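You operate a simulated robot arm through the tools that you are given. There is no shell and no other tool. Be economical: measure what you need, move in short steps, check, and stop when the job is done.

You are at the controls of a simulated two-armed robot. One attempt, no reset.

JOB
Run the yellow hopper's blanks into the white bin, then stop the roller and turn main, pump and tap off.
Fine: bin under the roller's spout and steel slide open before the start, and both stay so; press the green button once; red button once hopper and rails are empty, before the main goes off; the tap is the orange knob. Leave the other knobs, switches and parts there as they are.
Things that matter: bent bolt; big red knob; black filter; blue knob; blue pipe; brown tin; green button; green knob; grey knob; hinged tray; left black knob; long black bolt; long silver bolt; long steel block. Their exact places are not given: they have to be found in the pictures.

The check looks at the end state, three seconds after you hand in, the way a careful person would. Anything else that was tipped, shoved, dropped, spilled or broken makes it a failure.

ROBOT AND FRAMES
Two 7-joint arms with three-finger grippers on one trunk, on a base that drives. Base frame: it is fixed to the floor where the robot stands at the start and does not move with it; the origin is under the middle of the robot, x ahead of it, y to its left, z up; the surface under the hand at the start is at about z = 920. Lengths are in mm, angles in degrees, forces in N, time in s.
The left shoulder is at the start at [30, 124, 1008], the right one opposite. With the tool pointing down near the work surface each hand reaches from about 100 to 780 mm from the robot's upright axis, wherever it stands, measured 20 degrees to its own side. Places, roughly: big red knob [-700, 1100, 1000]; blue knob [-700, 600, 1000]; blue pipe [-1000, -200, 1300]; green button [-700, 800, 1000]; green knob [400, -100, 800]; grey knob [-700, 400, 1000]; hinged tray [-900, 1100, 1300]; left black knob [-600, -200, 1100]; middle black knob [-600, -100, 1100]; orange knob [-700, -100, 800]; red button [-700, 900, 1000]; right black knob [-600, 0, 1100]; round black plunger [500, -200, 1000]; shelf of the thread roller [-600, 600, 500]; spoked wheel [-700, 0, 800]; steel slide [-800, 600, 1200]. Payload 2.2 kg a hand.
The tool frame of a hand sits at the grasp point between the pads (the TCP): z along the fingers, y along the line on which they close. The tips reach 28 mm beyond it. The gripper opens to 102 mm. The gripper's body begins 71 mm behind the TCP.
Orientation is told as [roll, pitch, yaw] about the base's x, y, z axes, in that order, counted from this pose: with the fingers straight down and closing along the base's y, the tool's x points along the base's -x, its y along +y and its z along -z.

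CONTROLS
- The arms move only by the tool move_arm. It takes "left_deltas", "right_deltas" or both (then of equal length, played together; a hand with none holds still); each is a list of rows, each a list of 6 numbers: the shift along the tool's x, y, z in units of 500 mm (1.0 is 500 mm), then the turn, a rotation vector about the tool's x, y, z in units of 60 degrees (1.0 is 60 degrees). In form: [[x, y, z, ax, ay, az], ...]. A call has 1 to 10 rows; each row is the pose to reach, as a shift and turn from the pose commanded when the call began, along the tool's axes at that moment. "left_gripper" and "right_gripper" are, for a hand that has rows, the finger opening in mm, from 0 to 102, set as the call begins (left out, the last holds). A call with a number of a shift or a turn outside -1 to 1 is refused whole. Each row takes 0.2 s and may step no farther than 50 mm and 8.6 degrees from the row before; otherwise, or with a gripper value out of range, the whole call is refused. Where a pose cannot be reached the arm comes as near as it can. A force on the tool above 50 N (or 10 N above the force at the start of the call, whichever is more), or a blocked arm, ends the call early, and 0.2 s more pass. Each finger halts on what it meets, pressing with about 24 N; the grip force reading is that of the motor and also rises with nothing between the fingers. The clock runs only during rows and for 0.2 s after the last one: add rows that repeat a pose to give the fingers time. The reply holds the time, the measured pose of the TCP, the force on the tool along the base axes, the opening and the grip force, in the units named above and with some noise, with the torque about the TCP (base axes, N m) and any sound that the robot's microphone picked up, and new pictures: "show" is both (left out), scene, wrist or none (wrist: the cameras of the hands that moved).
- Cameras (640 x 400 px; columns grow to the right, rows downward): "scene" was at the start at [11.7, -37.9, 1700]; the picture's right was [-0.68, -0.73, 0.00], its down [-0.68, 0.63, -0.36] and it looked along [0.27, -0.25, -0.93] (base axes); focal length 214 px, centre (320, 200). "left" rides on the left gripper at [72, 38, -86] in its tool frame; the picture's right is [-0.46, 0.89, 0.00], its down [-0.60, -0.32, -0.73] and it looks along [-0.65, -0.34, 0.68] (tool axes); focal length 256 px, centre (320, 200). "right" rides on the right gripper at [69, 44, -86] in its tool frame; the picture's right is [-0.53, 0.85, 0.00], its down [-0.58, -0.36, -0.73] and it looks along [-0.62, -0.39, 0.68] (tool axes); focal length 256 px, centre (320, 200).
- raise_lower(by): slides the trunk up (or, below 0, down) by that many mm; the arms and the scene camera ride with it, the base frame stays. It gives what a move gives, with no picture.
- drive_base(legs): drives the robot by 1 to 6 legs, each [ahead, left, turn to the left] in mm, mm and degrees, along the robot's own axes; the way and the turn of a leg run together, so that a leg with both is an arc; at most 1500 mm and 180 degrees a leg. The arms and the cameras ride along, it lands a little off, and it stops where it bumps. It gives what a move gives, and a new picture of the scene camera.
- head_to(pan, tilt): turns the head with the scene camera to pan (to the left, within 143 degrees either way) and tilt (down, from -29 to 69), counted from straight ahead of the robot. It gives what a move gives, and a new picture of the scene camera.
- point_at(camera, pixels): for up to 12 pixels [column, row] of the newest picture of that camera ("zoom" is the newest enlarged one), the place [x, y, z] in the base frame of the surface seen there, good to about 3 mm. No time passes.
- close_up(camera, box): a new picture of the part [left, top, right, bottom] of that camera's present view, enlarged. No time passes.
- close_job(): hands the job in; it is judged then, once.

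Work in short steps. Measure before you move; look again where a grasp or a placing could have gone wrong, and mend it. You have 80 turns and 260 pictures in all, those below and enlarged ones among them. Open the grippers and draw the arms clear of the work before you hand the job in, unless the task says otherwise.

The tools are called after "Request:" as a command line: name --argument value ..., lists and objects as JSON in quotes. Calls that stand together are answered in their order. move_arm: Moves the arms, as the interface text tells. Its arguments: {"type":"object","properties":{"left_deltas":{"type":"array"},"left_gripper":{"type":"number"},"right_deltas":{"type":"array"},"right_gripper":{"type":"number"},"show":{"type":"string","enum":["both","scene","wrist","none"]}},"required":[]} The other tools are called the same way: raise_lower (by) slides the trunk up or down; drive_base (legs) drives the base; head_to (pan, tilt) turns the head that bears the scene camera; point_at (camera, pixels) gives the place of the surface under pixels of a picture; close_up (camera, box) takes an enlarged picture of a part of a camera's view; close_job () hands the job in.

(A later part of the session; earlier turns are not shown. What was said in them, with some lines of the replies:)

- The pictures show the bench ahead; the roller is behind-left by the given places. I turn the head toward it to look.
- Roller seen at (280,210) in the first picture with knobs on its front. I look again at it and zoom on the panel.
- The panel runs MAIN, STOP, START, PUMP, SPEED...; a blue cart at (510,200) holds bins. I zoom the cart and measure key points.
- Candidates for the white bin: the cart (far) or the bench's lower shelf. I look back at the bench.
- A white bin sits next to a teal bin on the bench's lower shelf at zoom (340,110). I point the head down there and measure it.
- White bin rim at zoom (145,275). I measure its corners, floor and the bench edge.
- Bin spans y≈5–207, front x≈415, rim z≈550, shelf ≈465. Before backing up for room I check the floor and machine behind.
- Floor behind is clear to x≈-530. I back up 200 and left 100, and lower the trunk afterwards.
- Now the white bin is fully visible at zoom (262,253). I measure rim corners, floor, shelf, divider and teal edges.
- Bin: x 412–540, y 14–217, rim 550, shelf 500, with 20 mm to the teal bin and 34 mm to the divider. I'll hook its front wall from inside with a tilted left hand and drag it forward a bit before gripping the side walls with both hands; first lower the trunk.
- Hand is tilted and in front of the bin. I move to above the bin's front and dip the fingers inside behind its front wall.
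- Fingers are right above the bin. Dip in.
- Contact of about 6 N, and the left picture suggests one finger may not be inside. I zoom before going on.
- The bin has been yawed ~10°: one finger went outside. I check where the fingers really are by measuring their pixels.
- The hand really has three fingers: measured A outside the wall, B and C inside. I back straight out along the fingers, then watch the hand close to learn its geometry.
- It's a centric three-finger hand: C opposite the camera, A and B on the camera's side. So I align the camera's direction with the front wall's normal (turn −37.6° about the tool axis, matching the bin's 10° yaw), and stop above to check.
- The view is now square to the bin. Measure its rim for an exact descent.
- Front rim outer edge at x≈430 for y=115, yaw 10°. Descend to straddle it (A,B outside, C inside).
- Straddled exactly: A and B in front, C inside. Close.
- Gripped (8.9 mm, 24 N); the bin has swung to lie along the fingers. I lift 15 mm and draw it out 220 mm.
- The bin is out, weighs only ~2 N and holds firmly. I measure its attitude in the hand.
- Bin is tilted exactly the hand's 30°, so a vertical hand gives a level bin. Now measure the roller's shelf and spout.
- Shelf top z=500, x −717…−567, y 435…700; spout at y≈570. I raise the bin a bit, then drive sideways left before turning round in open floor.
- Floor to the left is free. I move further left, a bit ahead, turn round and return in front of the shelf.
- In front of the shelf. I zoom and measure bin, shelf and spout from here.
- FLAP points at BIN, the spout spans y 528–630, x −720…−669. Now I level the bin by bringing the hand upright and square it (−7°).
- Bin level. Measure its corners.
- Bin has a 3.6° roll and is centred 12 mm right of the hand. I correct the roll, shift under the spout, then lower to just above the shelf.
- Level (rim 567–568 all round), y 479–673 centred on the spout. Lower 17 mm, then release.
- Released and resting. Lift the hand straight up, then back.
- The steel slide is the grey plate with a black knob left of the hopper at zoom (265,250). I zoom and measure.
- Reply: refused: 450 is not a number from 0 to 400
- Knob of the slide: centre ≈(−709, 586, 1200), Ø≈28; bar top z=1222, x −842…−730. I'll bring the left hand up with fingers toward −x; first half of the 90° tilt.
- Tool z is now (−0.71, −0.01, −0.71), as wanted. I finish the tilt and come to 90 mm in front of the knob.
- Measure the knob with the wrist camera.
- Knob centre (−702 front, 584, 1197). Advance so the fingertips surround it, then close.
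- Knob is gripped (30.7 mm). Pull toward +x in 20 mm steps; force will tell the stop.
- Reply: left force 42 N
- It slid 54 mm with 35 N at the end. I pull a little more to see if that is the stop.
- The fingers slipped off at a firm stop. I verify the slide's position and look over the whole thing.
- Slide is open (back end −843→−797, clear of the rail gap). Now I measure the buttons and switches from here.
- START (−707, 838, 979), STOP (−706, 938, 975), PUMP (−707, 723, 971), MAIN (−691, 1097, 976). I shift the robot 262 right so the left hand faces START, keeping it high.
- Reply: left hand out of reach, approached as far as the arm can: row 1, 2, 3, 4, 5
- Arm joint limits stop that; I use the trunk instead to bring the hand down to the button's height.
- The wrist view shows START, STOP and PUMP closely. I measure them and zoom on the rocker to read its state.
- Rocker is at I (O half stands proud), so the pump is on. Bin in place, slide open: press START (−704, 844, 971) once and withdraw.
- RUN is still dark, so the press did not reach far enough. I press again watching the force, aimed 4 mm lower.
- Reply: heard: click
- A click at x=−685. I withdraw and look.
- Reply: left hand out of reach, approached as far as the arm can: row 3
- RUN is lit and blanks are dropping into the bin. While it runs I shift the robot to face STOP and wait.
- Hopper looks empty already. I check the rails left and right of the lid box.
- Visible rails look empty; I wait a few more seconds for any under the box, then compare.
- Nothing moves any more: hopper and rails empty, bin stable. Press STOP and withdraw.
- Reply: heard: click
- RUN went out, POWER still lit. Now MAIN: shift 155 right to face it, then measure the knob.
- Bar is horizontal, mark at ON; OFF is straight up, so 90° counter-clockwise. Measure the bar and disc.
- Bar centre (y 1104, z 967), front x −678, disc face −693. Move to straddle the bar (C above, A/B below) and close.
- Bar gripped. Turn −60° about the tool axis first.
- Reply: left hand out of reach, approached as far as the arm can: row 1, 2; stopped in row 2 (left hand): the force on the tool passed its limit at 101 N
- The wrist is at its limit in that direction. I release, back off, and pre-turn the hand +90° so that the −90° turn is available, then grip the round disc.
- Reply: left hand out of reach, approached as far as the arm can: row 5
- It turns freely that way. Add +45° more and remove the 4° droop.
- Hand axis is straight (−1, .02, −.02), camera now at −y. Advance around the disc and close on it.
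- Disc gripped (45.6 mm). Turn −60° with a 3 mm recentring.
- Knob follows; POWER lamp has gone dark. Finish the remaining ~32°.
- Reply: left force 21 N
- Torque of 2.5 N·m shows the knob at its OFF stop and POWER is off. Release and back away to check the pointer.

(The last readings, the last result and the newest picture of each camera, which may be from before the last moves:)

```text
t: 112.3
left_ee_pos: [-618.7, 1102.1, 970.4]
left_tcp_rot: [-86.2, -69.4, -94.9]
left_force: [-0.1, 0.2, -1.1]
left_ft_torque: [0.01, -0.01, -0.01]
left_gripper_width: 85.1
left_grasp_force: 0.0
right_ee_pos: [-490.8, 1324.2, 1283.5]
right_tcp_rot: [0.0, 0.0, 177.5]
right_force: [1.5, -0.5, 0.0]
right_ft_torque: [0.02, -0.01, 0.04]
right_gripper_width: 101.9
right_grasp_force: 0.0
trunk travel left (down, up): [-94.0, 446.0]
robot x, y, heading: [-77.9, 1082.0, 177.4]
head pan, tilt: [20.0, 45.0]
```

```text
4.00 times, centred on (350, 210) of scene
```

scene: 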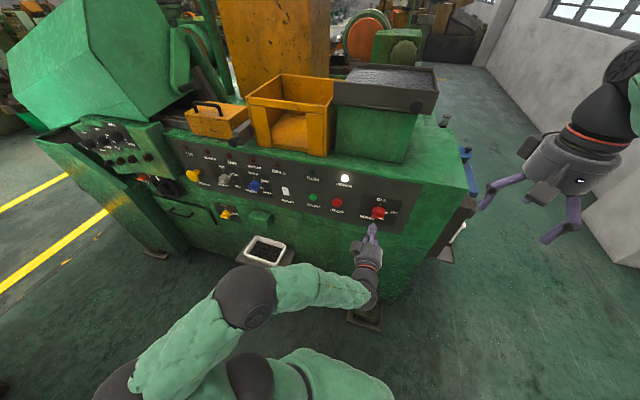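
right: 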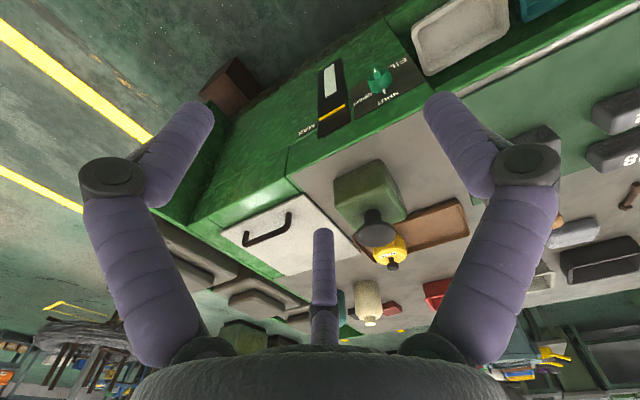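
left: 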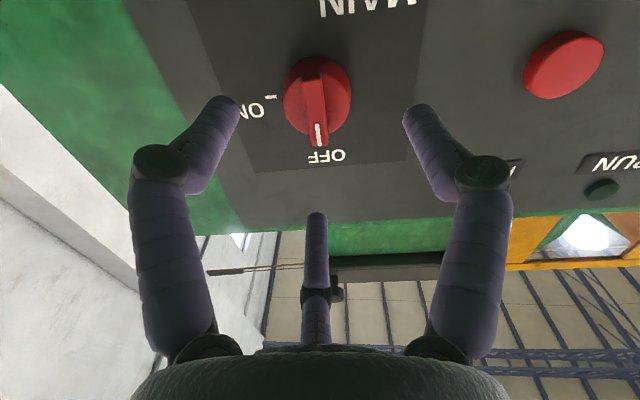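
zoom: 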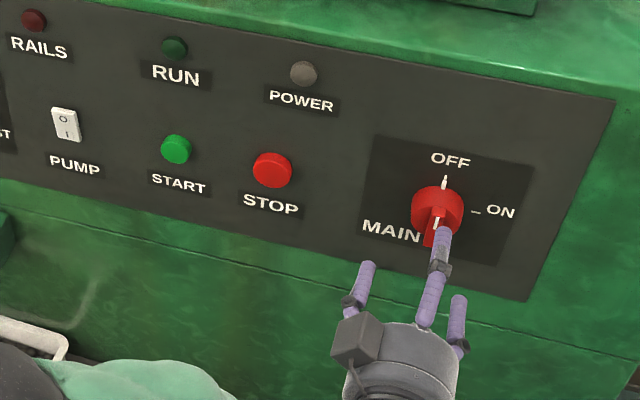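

MAIN is at OFF. Now the pump rocker: drive 378 left (20 back) with the gripper closed.

Request:
drive_base --legs '[[-20, 378, 0]]'

Request:
move_arm --left_deltas '[[0, 0, 0, 0, 0, 0], [0, 0, 0, 0, 0, 0], [0, 0, 0, 0, 0, 0], [0, 0, 0, 0, 0, 0]]' --left_gripper 0 --show "wrist"

Request:
close_up --camera "left" --box '[220, 0, 420, 150]'

```text
t: 114.7
left_ee_pos: [-614.7, 723.9, 971.9]
left_tcp_rot: [-86.1, -69.4, -95.4]
left_force: [-0.8, 0.4, 0.2]
left_ft_torque: [0.01, -0.02, -0.02]
left_gripper_width: 85.0
left_grasp_force: 0.1
right_ee_pos: [-484.5, 945.2, 1284.2]
right_tcp_rot: [0.0, 0.0, 177.2]
right_force: [0.5, -1.1, 1.1]
right_ft_torque: [0.02, 0.0, 0.0]
right_gripper_width: 102.2
right_grasp_force: 0.0
trunk travel left (down, up): [-94.0, 446.0]
robot x, y, heading: [-77.6, 698.1, 177.1]
head pan, tilt: [20.0, 45.0]
```

scene: 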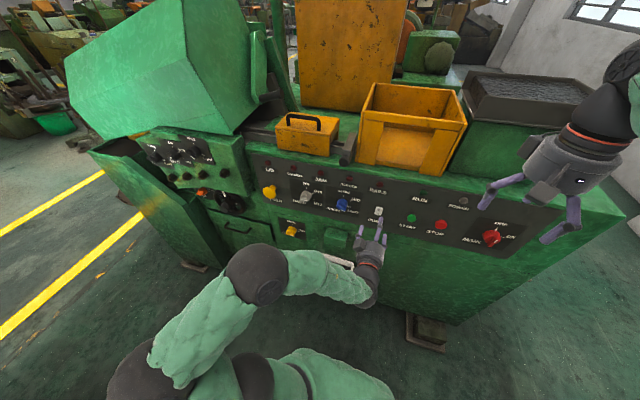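

```text
t: 115.7
left_ee_pos: [-614.9, 724.9, 971.7]
left_tcp_rot: [-86.1, -69.3, -95.3]
left_force: [-0.4, -0.4, -0.3]
left_ft_torque: [0.01, -0.02, -0.03]
left_gripper_width: 2.2
left_grasp_force: 24.0
right_ee_pos: [-485.1, 946.8, 1283.9]
right_tcp_rot: [-0.1, 0.0, 177.2]
right_force: [-0.2, -0.2, 0.2]
right_ft_torque: [0.0, 0.02, -0.01]
right_gripper_width: 102.2
right_grasp_force: 0.0
trunk travel left (down, up): [-94.0, 446.0]
robot x, y, heading: [-80.1, 701.8, 177.2]
head pan, tilt: [20.0, 45.0]
```

left: 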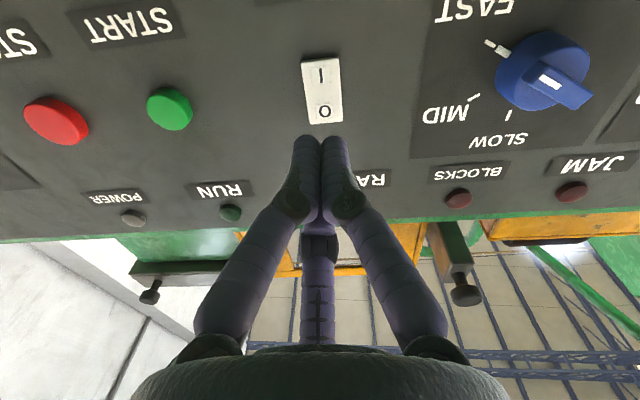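

```text
2.67 times, centred on (320, 75) of left
```

zoom: 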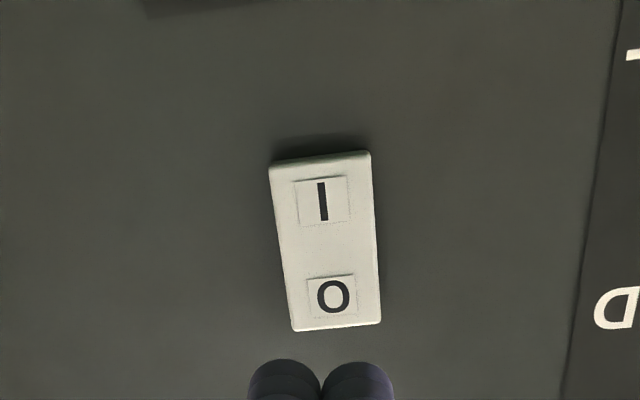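

Request:
point_at --camera "zoom" --pixels '[[333, 298], [333, 320], [325, 200], [325, 165], [328, 250]]'

```text
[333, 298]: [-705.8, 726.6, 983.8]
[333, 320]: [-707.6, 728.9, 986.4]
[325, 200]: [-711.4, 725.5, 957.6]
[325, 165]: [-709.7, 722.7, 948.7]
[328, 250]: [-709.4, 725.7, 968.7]
```

O half at (−706, 727, 984). Press it just above centre and withdraw.

Request:
move_arm --left_deltas '[[-0.028, -0.0105, 0, 0, 0, 0], [-0.031, -0.009, 0.08, 0, 0, 0], [-0.032, -0.0085, 0.12, 0, 0, 0], [-0.0326, -0.008, 0.136, 0, 0, 0], [-0.033, -0.008, 0.148, 0, 0, 0], [-0.031, -0.009, 0.08, 0, 0, 0], [-0.028, -0.0105, 0.02, 0, 0, 0]]' --show "wrist"

Request:
close_up --camera "left" --box '[220, 0, 420, 150]'

Request:
point_at --camera "zoom" --pixels '[[328, 250]]'

```text
t: 117.3
left_ee_pos: [-624.4, 725.4, 985.3]
left_tcp_rot: [-86.0, -69.4, -95.4]
left_force: [0.6, -0.8, -0.5]
left_ft_torque: [-0.02, -0.01, 0.01]
left_gripper_width: 2.1
left_grasp_force: 31.8
right_ee_pos: [-485.7, 946.3, 1283.0]
right_tcp_rot: [0.0, 0.0, 177.2]
right_force: [0.5, 1.2, -0.1]
right_ft_torque: [0.02, 0.01, 0.03]
right_gripper_width: 101.9
right_grasp_force: 0.0
trunk travel left (down, up): [-94.0, 446.0]
robot x, y, heading: [-79.4, 703.6, 177.3]
head pan, tilt: [20.0, 45.0]
```

left: 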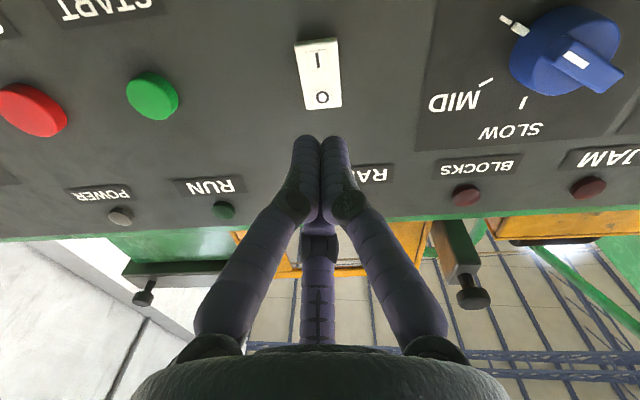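

```text
2.67 times, centred on (320, 75) of left
```

zoom: 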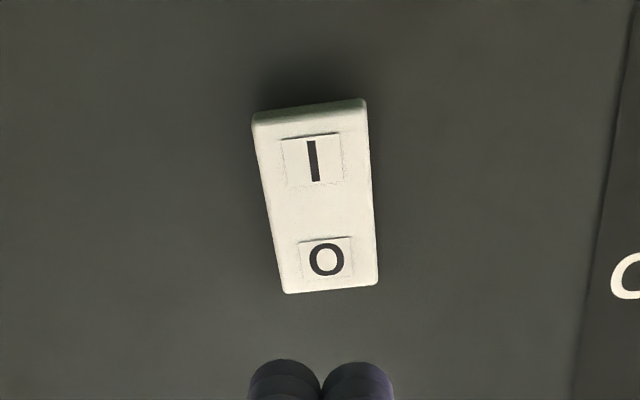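

```text
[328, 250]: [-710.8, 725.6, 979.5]
```

The I half now seems to stand proud. I verify by depth.

Request:
point_at --camera "zoom" --pixels '[[328, 265], [328, 280], [318, 160], [315, 118], [322, 210]]'

Request:
close_up --camera "scene" --box '[350, 190, 410, 230]'

```text
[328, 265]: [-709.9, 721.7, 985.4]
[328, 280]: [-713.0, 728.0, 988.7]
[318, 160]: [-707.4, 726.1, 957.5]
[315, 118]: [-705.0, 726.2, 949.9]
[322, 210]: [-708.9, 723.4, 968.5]
```

```text
10.00 times, centred on (380, 210) of scene
```

zoom: 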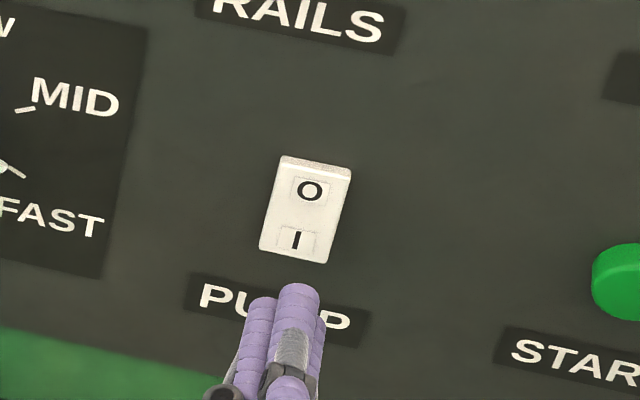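

Pump is off (O −710…−713, I −705…−707). Now to the tap: back off 150 and drive left 600, then look.

Request:
drive_base --legs '[[-150, 0, 0], [0, 600, 0]]'

Request:
close_up --camera "scene" --box '[100, 100, 340, 250]'

```text
t: 121.7
left_ee_pos: [-503.8, 119.8, 984.9]
left_tcp_rot: [-86.1, -69.4, -95.3]
left_force: [-0.1, 0.0, 0.0]
left_ft_torque: [0.03, 0.0, -0.01]
left_gripper_width: 2.3
left_grasp_force: 31.4
right_ee_pos: [-365.2, 341.7, 1283.1]
right_tcp_rot: [0.0, 0.0, 177.2]
right_force: [0.4, -1.1, -0.3]
right_ft_torque: [0.03, 0.0, 0.0]
right_gripper_width: 102.1
right_grasp_force: 0.0
trunk travel left (down, up): [-94.0, 446.0]
robot x, y, heading: [42.5, 96.6, 177.2]
head pan, tilt: [20.0, 45.0]
```

scene: 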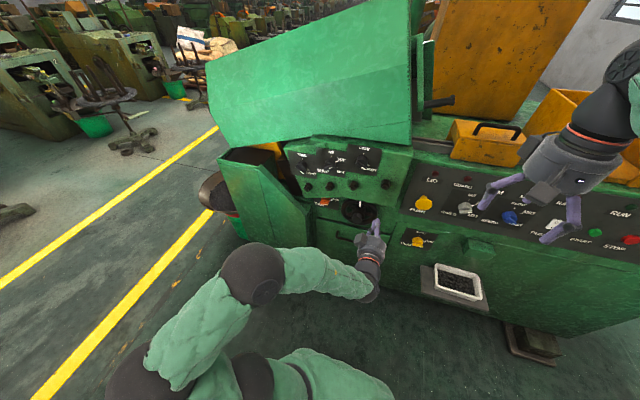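

```text
2.67 times, centred on (220, 175) of scene
```

zoom: 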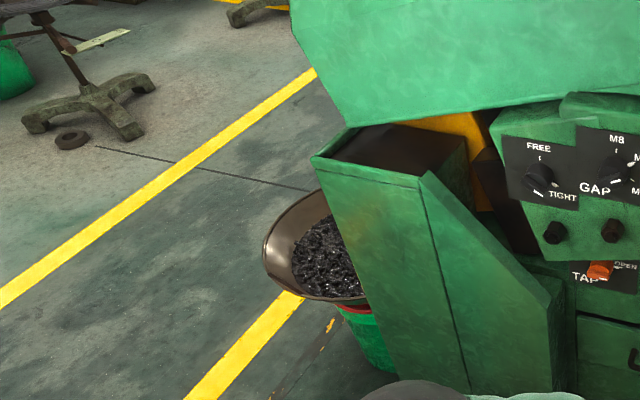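

Request:
close_up --camera "scene" --box '[280, 140, 440, 260]'

Request:
point_at --camera "scene" --pixels '[[324, 203], [320, 206], [330, 200], [357, 211], [308, 190], [340, 215], [255, 200], [300, 210]]'

```text
3.33 times, centred on (360, 200) of scene
```

zoom: 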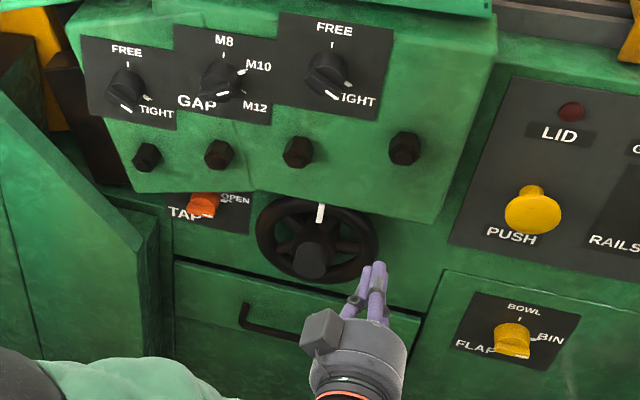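

```text
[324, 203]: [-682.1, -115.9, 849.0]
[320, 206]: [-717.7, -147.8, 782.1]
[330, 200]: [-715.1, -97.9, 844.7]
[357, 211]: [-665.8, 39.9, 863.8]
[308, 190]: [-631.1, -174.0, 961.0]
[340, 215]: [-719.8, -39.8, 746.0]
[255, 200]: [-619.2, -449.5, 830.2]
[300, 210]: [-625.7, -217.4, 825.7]
```

Tap knob ≈(−690, −115, 845) under the overhang, between the left cover and the wheel. I drive 235 left, lower the trunk, and view it with the wrist camera.

Request:
drive_base --legs '[[0, 235, 0]]'

Request:
raise_lower --by -94

Request:
move_arm --left_deltas '[[0.02, 0.01, 0, 0, 0, 0], [0.05, 0.02, 0, 0, 0, 0]]'

Request:
close_up --camera "scene" --box '[300, 140, 460, 260]'

```text
t: 123.4
left_ee_pos: [-516.8, -119.6, 986.8]
left_tcp_rot: [-86.1, -69.3, -95.2]
left_force: [-0.6, 0.4, 0.4]
left_ft_torque: [0.04, 0.0, -0.03]
left_gripper_width: 1.9
left_grasp_force: 31.2
right_ee_pos: [-378.1, 102.5, 1283.2]
right_tcp_rot: [0.0, 0.0, 177.5]
right_force: [0.7, -1.2, -0.4]
right_ft_torque: [0.02, -0.03, 0.0]
right_gripper_width: 101.9
right_grasp_force: 0.1
trunk travel left (down, up): [-94.0, 446.0]
robot x, y, heading: [31.6, -142.1, 177.3]
head pan, tilt: [20.0, 45.0]
```

scene: 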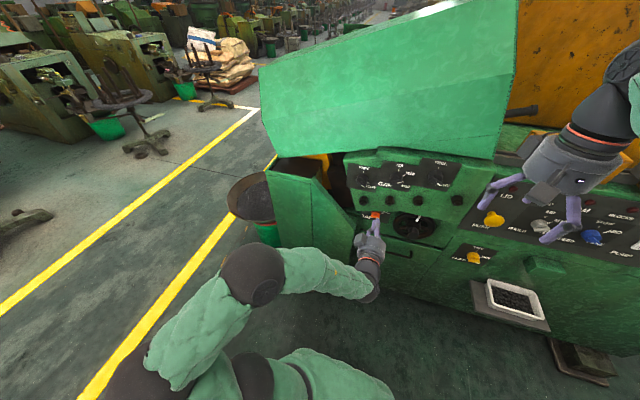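

```text
t: 124.7
left_ee_pos: [-515.8, -120.2, 892.5]
left_tcp_rot: [-86.2, -69.4, -95.2]
left_force: [0.4, -0.6, 0.5]
left_ft_torque: [0.01, -0.02, -0.01]
left_gripper_width: 2.1
left_grasp_force: 31.8
right_ee_pos: [-376.1, 103.9, 1190.0]
right_tcp_rot: [-0.1, 0.0, 177.4]
right_force: [-0.1, 0.1, 0.0]
right_ft_torque: [0.02, 0.02, -0.01]
right_gripper_width: 102.0
right_grasp_force: 0.0
trunk travel left (down, up): [0.0, 540.0]
robot x, y, heading: [29.4, -142.7, 177.6]
head pan, tilt: [20.0, 45.0]
```

```text
t: 125.3
left_ee_pos: [-515.1, -120.2, 864.6]
left_tcp_rot: [-86.2, -69.5, -95.0]
left_force: [-0.4, 0.8, 0.4]
left_ft_torque: [0.0, -0.01, 0.01]
left_gripper_width: 2.2
left_grasp_force: 31.6
right_ee_pos: [-376.5, 103.9, 1190.5]
right_tcp_rot: [0.0, 0.0, 177.4]
right_force: [0.6, -1.1, 0.1]
right_ft_torque: [-0.03, 0.02, -0.02]
right_gripper_width: 101.5
right_grasp_force: 0.0
trunk travel left (down, up): [0.0, 540.0]
robot x, y, heading: [28.8, -137.9, 177.3]
head pan, tilt: [20.0, 45.0]
```

scene: 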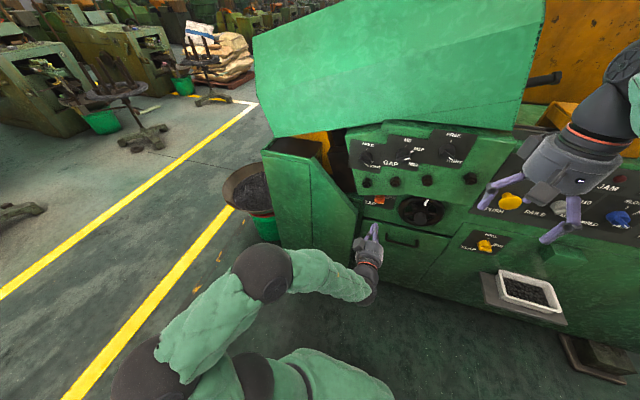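
left: 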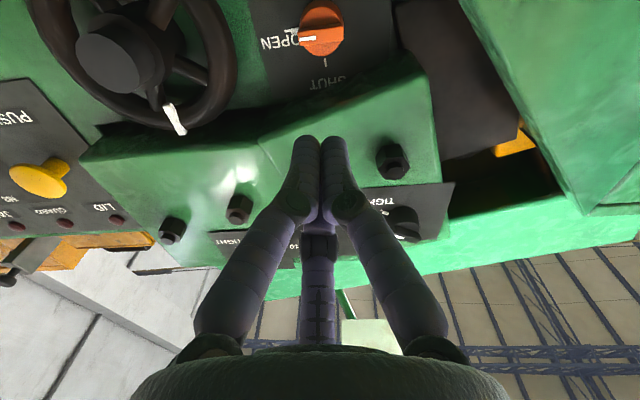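

```text
3.33 times, centred on (380, 200) of scene
```

zoom: 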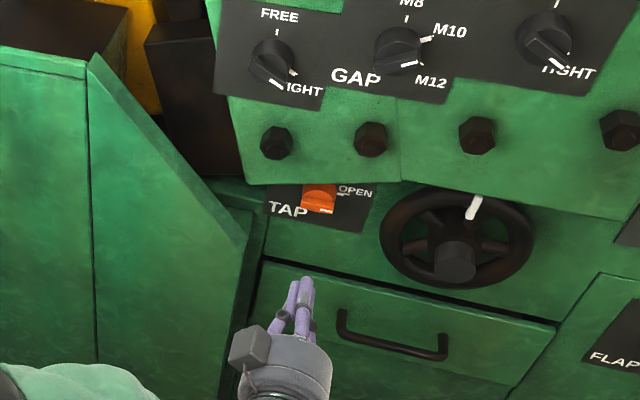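

Same type of knob: mark at OPEN (right), SHUT is up. Measure knob and surroundings.

Request:
point_at --camera "left" --pixels '[[321, 35], [303, 38], [342, 38], [321, 12], [321, 50], [345, 90], [240, 150], [390, 165], [200, 60], [440, 100], [240, 205], [500, 60]]'

Request:
close_up --camera "left" --box '[250, 0, 400, 100]'

```text
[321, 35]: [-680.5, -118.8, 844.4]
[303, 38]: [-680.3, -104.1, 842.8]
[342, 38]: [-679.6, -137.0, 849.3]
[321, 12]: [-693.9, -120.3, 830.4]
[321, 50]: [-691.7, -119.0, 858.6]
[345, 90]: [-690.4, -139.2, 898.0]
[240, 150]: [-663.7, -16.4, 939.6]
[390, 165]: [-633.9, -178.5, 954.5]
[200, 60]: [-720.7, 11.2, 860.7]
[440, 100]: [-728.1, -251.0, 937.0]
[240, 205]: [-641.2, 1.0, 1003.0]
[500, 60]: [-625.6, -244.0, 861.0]
```

```text
4.00 times, centred on (325, 50) of left
```

zoom: 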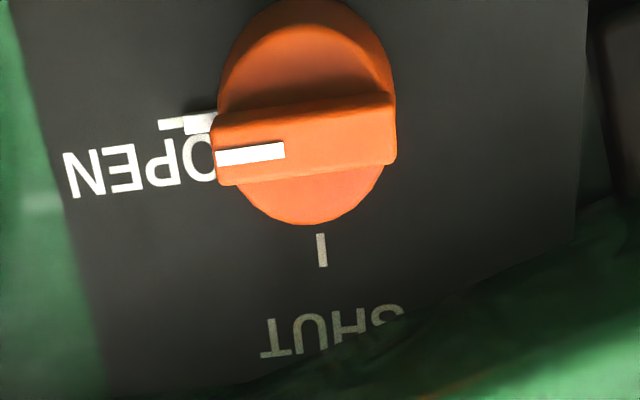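

Knob centre (y −120, z 844), bar front −680, disc face −693; overhang bottom z≈898. Pre-turn the hand +92° here in free space, as for MAIN.

Request:
move_arm --left_deltas '[[0, 0, 0, 0, 0, 0.14], [0, 0, 0, 0, 0, 0.28], [0, 0, 0, 0, 0, 0.42], [0, 0, 0, 0, 0, 0.56], [0, 0, 0, 0, 0, 0.7], [0, 0, 0, 0, 0, 0.84], [0, 0, 0, 0, 0, 0.98]]' --left_gripper 62 --show "none"

Request:
move_arm --left_deltas '[[0, 0, 0, 0, 0, 0.14], [0, 0, 0, 0, 0, 0.28], [0, 0, 0, 0, 0, 0.42], [0, 0, 0, 0, 0, 0.55]]' --show "none"

Request:
drive_base --legs '[[95, 0, 0]]'

Request:
close_up --camera "left" --box '[160, 0, 480, 200]'

```text
t: 126.9
left_ee_pos: [-514.2, -120.2, 864.1]
left_tcp_rot: [87.8, -51.6, 90.3]
left_force: [0.1, -0.5, 1.0]
left_ft_torque: [-0.01, 0.02, 0.0]
left_gripper_width: 62.2
left_grasp_force: 0.0
right_ee_pos: [-376.7, 101.9, 1189.9]
right_tcp_rot: [0.0, -0.1, 177.5]
right_force: [0.6, 0.2, 0.0]
right_ft_torque: [0.0, 0.0, -0.01]
right_gripper_width: 101.7
right_grasp_force: 0.1
trunk travel left (down, up): [0.0, 540.0]
robot x, y, heading: [31.7, -141.2, 177.1]
head pan, tilt: [20.0, 45.0]
```

```text
t: 127.9
left_ee_pos: [-515.5, -118.6, 865.3]
left_tcp_rot: [88.6, -18.6, 89.0]
left_force: [0.3, -0.1, -1.1]
left_ft_torque: [0.01, 0.02, 0.02]
left_gripper_width: 62.0
left_grasp_force: 0.1
right_ee_pos: [-377.5, 102.5, 1190.3]
right_tcp_rot: [0.1, -0.1, 177.5]
right_force: [-0.2, 0.0, -0.2]
right_ft_torque: [0.0, 0.01, 0.0]
right_gripper_width: 101.7
right_grasp_force: 0.1
trunk travel left (down, up): [0.0, 540.0]
robot x, y, heading: [27.7, -140.4, 177.6]
head pan, tilt: [20.0, 45.0]
```

```text
t: 129.0
left_ee_pos: [-610.4, -117.4, 864.5]
left_tcp_rot: [88.5, -18.7, 89.0]
left_force: [-1.1, 0.0, -0.7]
left_ft_torque: [-0.01, -0.01, 0.02]
left_gripper_width: 62.0
left_grasp_force: 0.1
right_ee_pos: [-473.2, 107.5, 1189.1]
right_tcp_rot: [0.0, 0.1, 177.6]
right_force: [-0.4, 0.0, 0.0]
right_ft_torque: [-0.02, -0.05, 0.01]
right_gripper_width: 102.1
right_grasp_force: 0.1
trunk travel left (down, up): [0.0, 540.0]
robot x, y, heading: [-63.7, -140.4, 177.5]
head pan, tilt: [20.0, 45.0]
```

scene: 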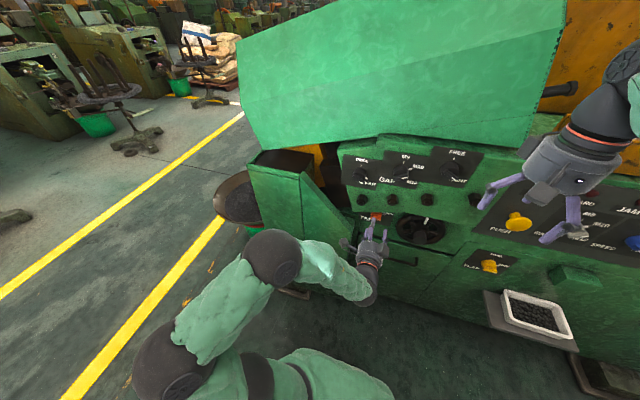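

```text
2.00 times, centred on (320, 100) of left
```

zoom: 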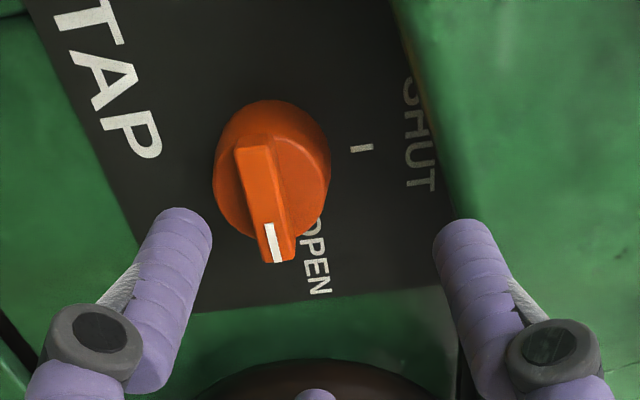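

Request:
point_at --camera "zoom" --pixels '[[262, 190], [250, 150], [278, 250], [222, 180], [322, 180], [270, 105], [450, 180]]'

```text
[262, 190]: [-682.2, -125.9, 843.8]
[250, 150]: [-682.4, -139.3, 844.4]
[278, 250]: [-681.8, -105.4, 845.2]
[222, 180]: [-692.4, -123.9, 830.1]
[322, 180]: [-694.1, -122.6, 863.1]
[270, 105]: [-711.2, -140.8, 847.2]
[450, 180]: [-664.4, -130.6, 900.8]
```

Request:
point_at --camera "zoom" --pixels '[[300, 372], [240, 385], [380, 375], [315, 395]]'

```text
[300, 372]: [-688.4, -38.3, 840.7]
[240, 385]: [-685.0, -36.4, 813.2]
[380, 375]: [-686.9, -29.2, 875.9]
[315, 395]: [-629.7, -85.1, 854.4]
```

Wheel rim is at y≈−38, enough room. Align with the knob, advance to the disc and close.

Request:
move_arm --left_deltas '[[0.0226, -0.028, 0, 0, 0, 0], [0.0226, -0.028, 0.07, 0, 0, 0], [0.0226, -0.028, 0.12, 0, 0, 0], [0.0226, -0.028, 0.14, 0, 0, 0]]' --left_gripper 54 --show "wrist"

Request:
move_arm --left_deltas '[[0, 0, 0, 0, 0, 0], [0, 0, 0, 0, 0, 0], [0, 0, 0, 0, 0, 0]]' --left_gripper 10 --show "wrist"

```text
t: 130.0
left_ee_pos: [-678.7, -120.0, 845.2]
left_tcp_rot: [88.5, -18.7, 89.1]
left_force: [0.0, -1.1, -0.5]
left_ft_torque: [0.02, 0.04, -0.02]
left_gripper_width: 53.7
left_grasp_force: 0.1
right_ee_pos: [-472.0, 105.5, 1189.3]
right_tcp_rot: [0.0, 0.2, 177.5]
right_force: [0.2, 0.7, -0.1]
right_ft_torque: [0.02, -0.03, -0.01]
right_gripper_width: 102.1
right_grasp_force: 0.0
trunk travel left (down, up): [0.0, 540.0]
robot x, y, heading: [-64.6, -135.9, 177.6]
head pan, tilt: [20.0, 45.0]
```

left: 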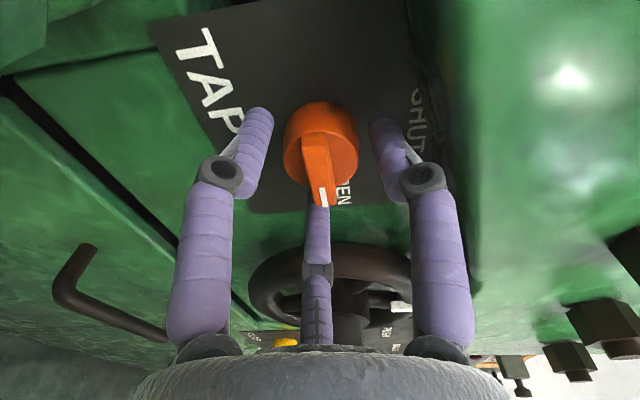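

```text
t: 130.8
left_ee_pos: [-678.6, -119.6, 846.3]
left_tcp_rot: [88.5, -18.7, 89.0]
left_force: [0.7, 9.4, 0.4]
left_ft_torque: [0.07, 0.03, -0.06]
left_gripper_width: 39.3
left_grasp_force: 44.8
right_ee_pos: [-471.8, 108.1, 1188.2]
right_tcp_rot: [-0.1, 0.0, 177.5]
right_force: [0.1, -0.4, 0.3]
right_ft_torque: [-0.03, 0.02, 0.01]
right_gripper_width: 102.0
right_grasp_force: 0.0
trunk travel left (down, up): [0.0, 540.0]
robot x, y, heading: [-67.6, -136.5, 177.4]
head pan, tilt: [20.0, 45.0]
```

left: 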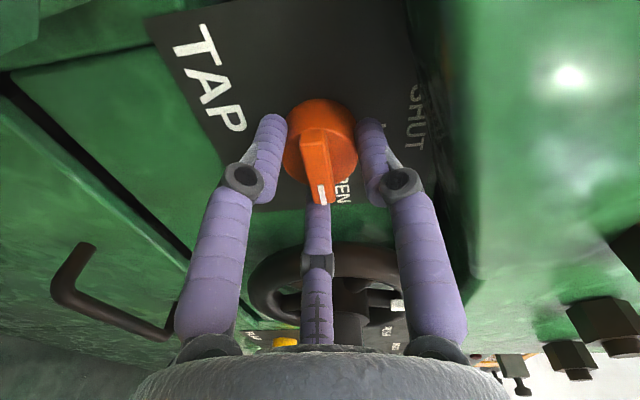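

Gripped and centred (39 mm). Turn −59°.

Request:
move_arm --left_deltas '[[0, 0, 0, 0, 0, -0.14], [0, 0, 0, 0, 0, -0.28], [0, 0, 0, 0, 0, -0.42], [0, 0, 0, 0, 0, -0.56], [0, 0, 0, 0, 0, -0.7], [0, 0, 0, 0, 0, -0.84], [0, 0, 0, 0, 0, -0.98]]' --show "wrist"

Request:
move_arm --left_deltas '[[0, 0, 0, 0, 0, -0.13], [0, 0, 0, 0, 0, -0.26], [0, 0, 0, 0, 0, -0.39], [0, 0, 0, 0, 0, -0.53]]' --show "wrist"

```text
t: 132.4
left_ee_pos: [-679.0, -120.3, 845.2]
left_tcp_rot: [83.7, -77.6, 94.8]
left_force: [16.1, 7.9, 1.2]
left_ft_torque: [-0.01, 0.31, -0.67]
left_gripper_width: 39.0
left_grasp_force: 45.0
right_ee_pos: [-472.5, 108.0, 1189.5]
right_tcp_rot: [-0.1, 0.0, 177.6]
right_force: [0.2, 0.3, 0.5]
right_ft_torque: [-0.01, -0.02, -0.02]
right_gripper_width: 102.0
right_grasp_force: 0.1
trunk travel left (down, up): [0.0, 540.0]
robot x, y, heading: [-66.3, -137.5, 177.4]
head pan, tilt: [20.0, 45.0]
```

left: 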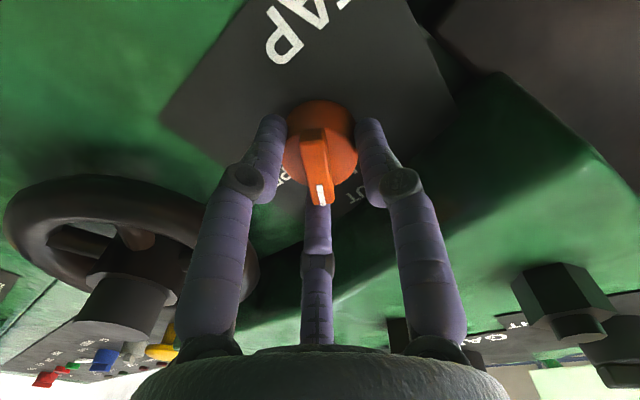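

```text
t: 133.4
left_ee_pos: [-678.7, -121.0, 845.5]
left_tcp_rot: [-85.9, -70.5, -95.4]
left_force: [13.6, 8.5, -1.2]
left_ft_torque: [0.02, 0.7, -0.86]
left_gripper_width: 39.4
left_grasp_force: 45.1
right_ee_pos: [-470.8, 108.6, 1189.8]
right_tcp_rot: [0.0, 0.0, 177.6]
right_force: [0.0, -0.1, 0.1]
right_ft_torque: [0.0, 0.02, 0.0]
right_gripper_width: 101.9
right_grasp_force: 0.1
trunk travel left (down, up): [0.0, 540.0]
robot x, y, heading: [-61.9, -136.4, 177.3]
head pan, tilt: [20.0, 45.0]
```

left: 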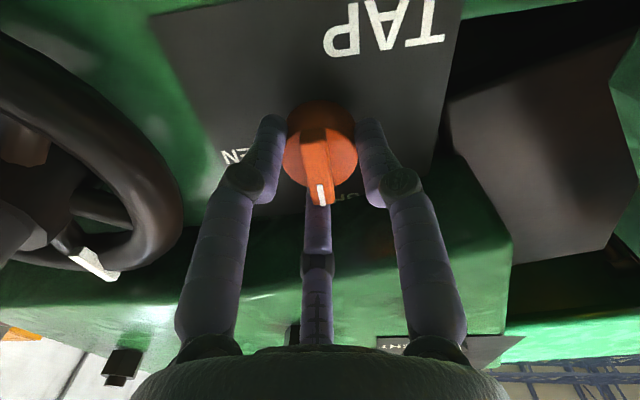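

Turned 91° with no stop torque. Release with moderate opening, back away and inspect the mark against SHUT.

Request:
move_arm --left_deltas '[[0, 0, 0, 0, 0, 0], [0, 0, 0, 0, 0, 0], [0, 0, -0.04, 0, 0, 0], [0, 0, -0.1, 0, 0, 0], [0, 0, -0.16, 0, 0, 0]]' --left_gripper 56 --show "wrist"

Request:
close_up --camera "left" --box '[220, 0, 420, 125]'

Request:
point_at --camera "left" --pixels '[[320, 60]]'

```text
t: 134.6
left_ee_pos: [-599.3, -124.0, 847.2]
left_tcp_rot: [-85.8, -70.6, -95.2]
left_force: [-0.3, 0.4, -0.2]
left_ft_torque: [-0.03, -0.03, 0.02]
left_gripper_width: 56.3
left_grasp_force: 0.1
right_ee_pos: [-471.7, 106.4, 1189.2]
right_tcp_rot: [0.0, 0.0, 177.6]
right_force: [0.1, 0.3, 0.2]
right_ft_torque: [0.03, 0.02, 0.05]
right_gripper_width: 102.1
right_grasp_force: 0.1
trunk travel left (down, up): [0.0, 540.0]
robot x, y, heading: [-68.2, -137.1, 177.5]
head pan, tilt: [20.0, 45.0]
```

left: 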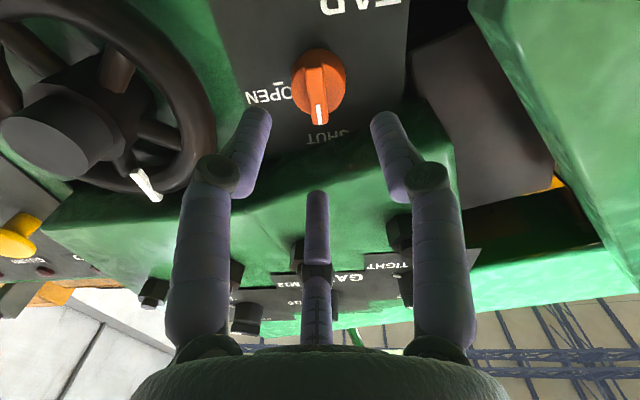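

```text
3.20 times, centred on (320, 62) of left
```

zoom: 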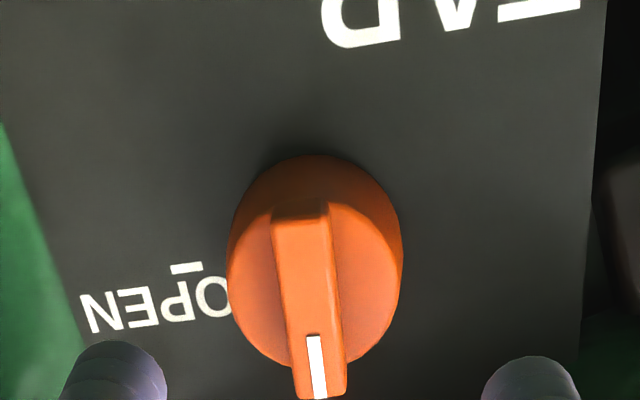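

```text
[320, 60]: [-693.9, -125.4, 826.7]
```

The mark points up to SHUT, in line with the lettering. I confirm numerically, then back the robot away and check everything.

Request:
point_at --camera "zoom" --pixels '[[302, 225], [322, 385], [310, 300]]'

Request:
drive_base --legs '[[100, 0, 0]]'

```text
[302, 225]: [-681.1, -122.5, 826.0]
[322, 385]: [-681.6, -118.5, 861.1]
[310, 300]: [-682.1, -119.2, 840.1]
```

```text
t: 135.9
left_ee_pos: [-693.7, -119.3, 846.4]
left_tcp_rot: [-86.0, -70.7, -95.1]
left_force: [0.2, -0.2, -1.4]
left_ft_torque: [0.01, 0.02, -0.02]
left_gripper_width: 55.7
left_grasp_force: 0.0
right_ee_pos: [-567.5, 111.2, 1189.0]
right_tcp_rot: [-0.1, 0.0, 177.6]
right_force: [0.2, 0.8, 0.4]
right_ft_torque: [-0.03, 0.0, 0.02]
right_gripper_width: 101.9
right_grasp_force: 0.0
trunk travel left (down, up): [0.0, 540.0]
robot x, y, heading: [-161.2, -132.9, 177.6]
head pan, tilt: [20.0, 45.0]
stopped in leg 1: the force on the tool passed its limit at 60 N (the readings are from after the stop); the commanded pose is now the measured one
5 turns are left
```

scene: 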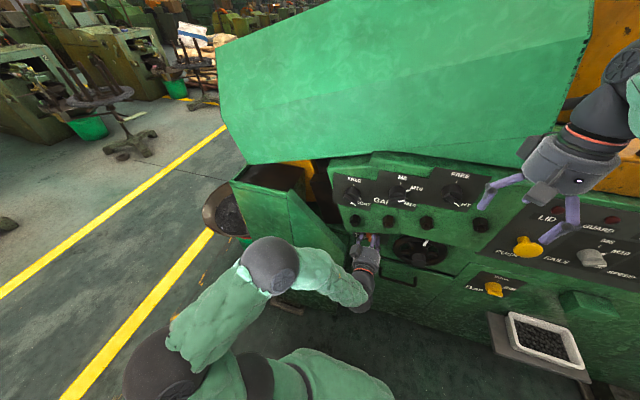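

That was a sign slip: I drove ahead and the fingertips touched the panel round the tap knob. I back straight out and inspect the tap.

Request:
drive_base --legs '[[-150, 0, 0]]'

Request:
close_up --camera "left" --box '[220, 0, 420, 125]'

Request:
close_up --camera "left" --box '[0, 0, 640, 400]'

Request:
close_up --camera "scene" --box '[320, 140, 520, 280]'

```text
t: 137.2
left_ee_pos: [-542.8, -124.5, 846.9]
left_tcp_rot: [-86.2, -70.6, -95.2]
left_force: [0.4, -0.8, 0.3]
left_ft_torque: [-0.03, 0.01, -0.02]
left_gripper_width: 56.0
left_grasp_force: 0.0
right_ee_pos: [-418.3, 104.7, 1190.2]
right_tcp_rot: [0.0, -0.1, 177.4]
right_force: [0.8, -0.1, 0.0]
right_ft_torque: [0.0, 0.05, -0.02]
right_gripper_width: 102.0
right_grasp_force: 0.1
trunk travel left (down, up): [0.0, 540.0]
robot x, y, heading: [-11.6, -136.2, 177.4]
head pan, tilt: [20.0, 45.0]
```

scene: 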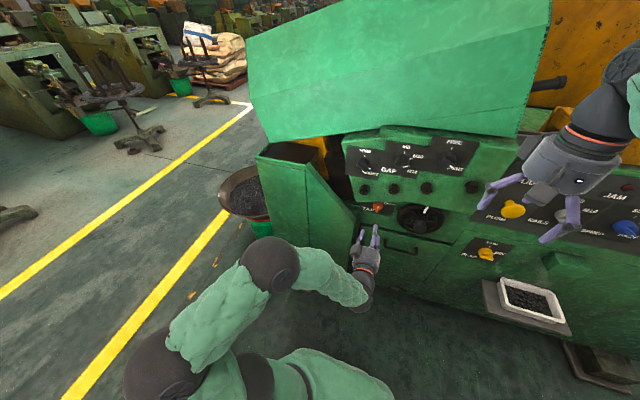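

```text
3.20 times, centred on (320, 62) of left
```

zoom: 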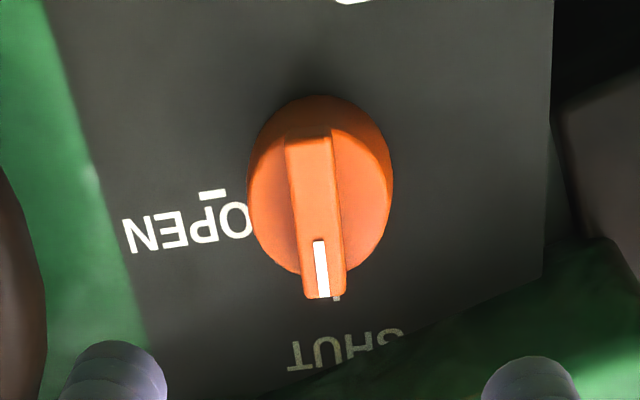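

```text
1.00 times, centred on (320, 200) of left (not enlarged: the box is as wide or as high as the picture)
```

zoom: 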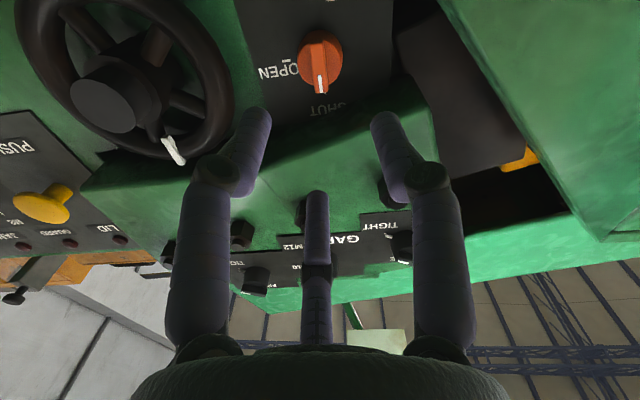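

```text
2.86 times, centred on (420, 210) of scene
4 turns are left
```

zoom: 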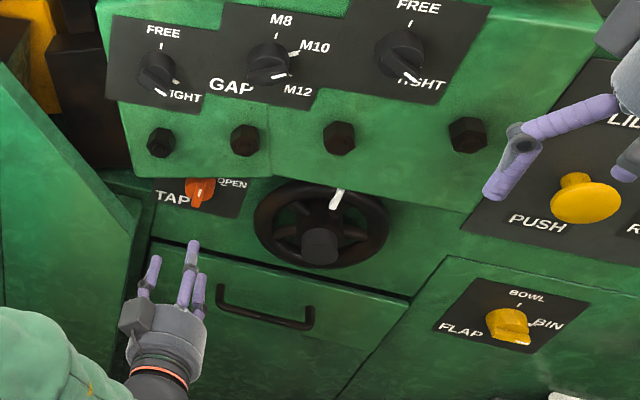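

Tap mark sits on the SHUT tick; wheel and other knobs unchanged. Final check of the panel, slide and bin while opening the gripper.

Request:
move_arm --left_deltas '[[0, 0, 0, 0, 0, 0], [0, 0, -0.01, 0, 0, 0], [0, 0, -0.01, 0, 0, 0]]' --left_gripper 100 --show "none"

Request:
head_to --pan -50 --tilt 28

Request:
close_up --camera "scene" --box '[100, 60, 420, 260]'

```text
t: 138.1
left_ee_pos: [-537.5, -123.5, 845.3]
left_tcp_rot: [-86.0, -70.8, -95.3]
left_force: [0.1, 0.2, -0.3]
left_ft_torque: [0.0, 0.03, -0.03]
left_gripper_width: 100.0
left_grasp_force: 0.1
right_ee_pos: [-418.4, 104.8, 1189.0]
right_tcp_rot: [0.1, 0.2, 177.3]
right_force: [0.0, 0.6, 0.3]
right_ft_torque: [0.0, -0.02, 0.0]
right_gripper_width: 102.0
right_grasp_force: 0.0
trunk travel left (down, up): [0.0, 540.0]
robot x, y, heading: [-13.4, -139.6, 177.5]
head pan, tilt: [20.0, 45.0]
```

```text
t: 139.5
left_ee_pos: [-537.9, -124.3, 847.0]
left_tcp_rot: [-86.0, -70.7, -95.3]
left_force: [-0.7, 0.1, 0.4]
left_ft_torque: [-0.02, 0.01, -0.03]
left_gripper_width: 100.1
left_grasp_force: 0.0
right_ee_pos: [-418.6, 105.6, 1189.2]
right_tcp_rot: [0.0, 0.1, 177.3]
right_force: [-0.6, 0.1, 0.0]
right_ft_torque: [-0.02, 0.02, 0.01]
right_gripper_width: 101.8
right_grasp_force: 0.0
trunk travel left (down, up): [0.0, 540.0]
robot x, y, heading: [-12.6, -137.1, 177.6]
head pan, tilt: [-50.0, 28.0]
```

scene: 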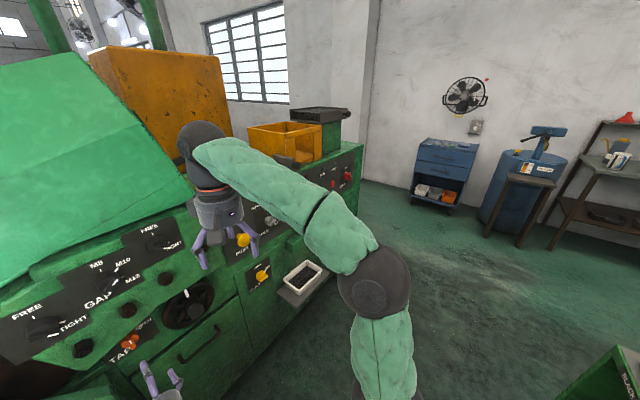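

```text
2.00 times, centred on (260, 160) of scene
3 turns are left
```

zoom: 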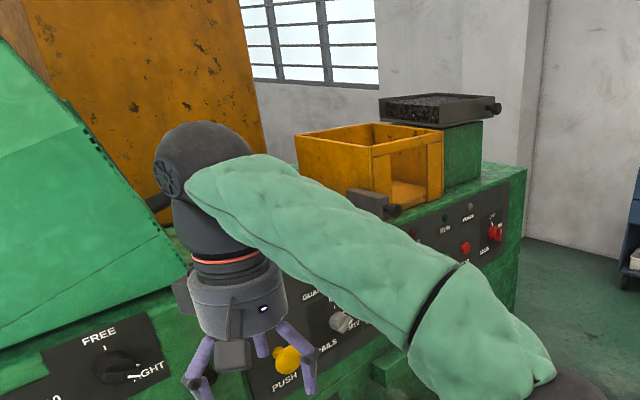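

Bin is in place with the blanks, slide open, hopper empty, POWER dark, and both hands are open and clear. I hand in.

Request:
close_job

```text
The job is handed in.
```

The yellow hopper's blanks are in the white bin under the spout. The roller is stopped, main and pump are off, and the tap is at SHUT.

- **Order:** The bin was in place and the steel slide open before the start. I pressed the red button once the hopper and the visible rails were empty, and turned the main off after that.
- **Green button:** My first push did not start the roller. The second one clicked and the RUN lamp lit.
- **Contact at the tap:** After shutting the tap I drove ahead instead of back by mistake. The left fingertips pressed the panel around the tap knob with about 60 N before the drive stopped. The tap mark was still on SHUT afterwards, and nothing else in view had moved.
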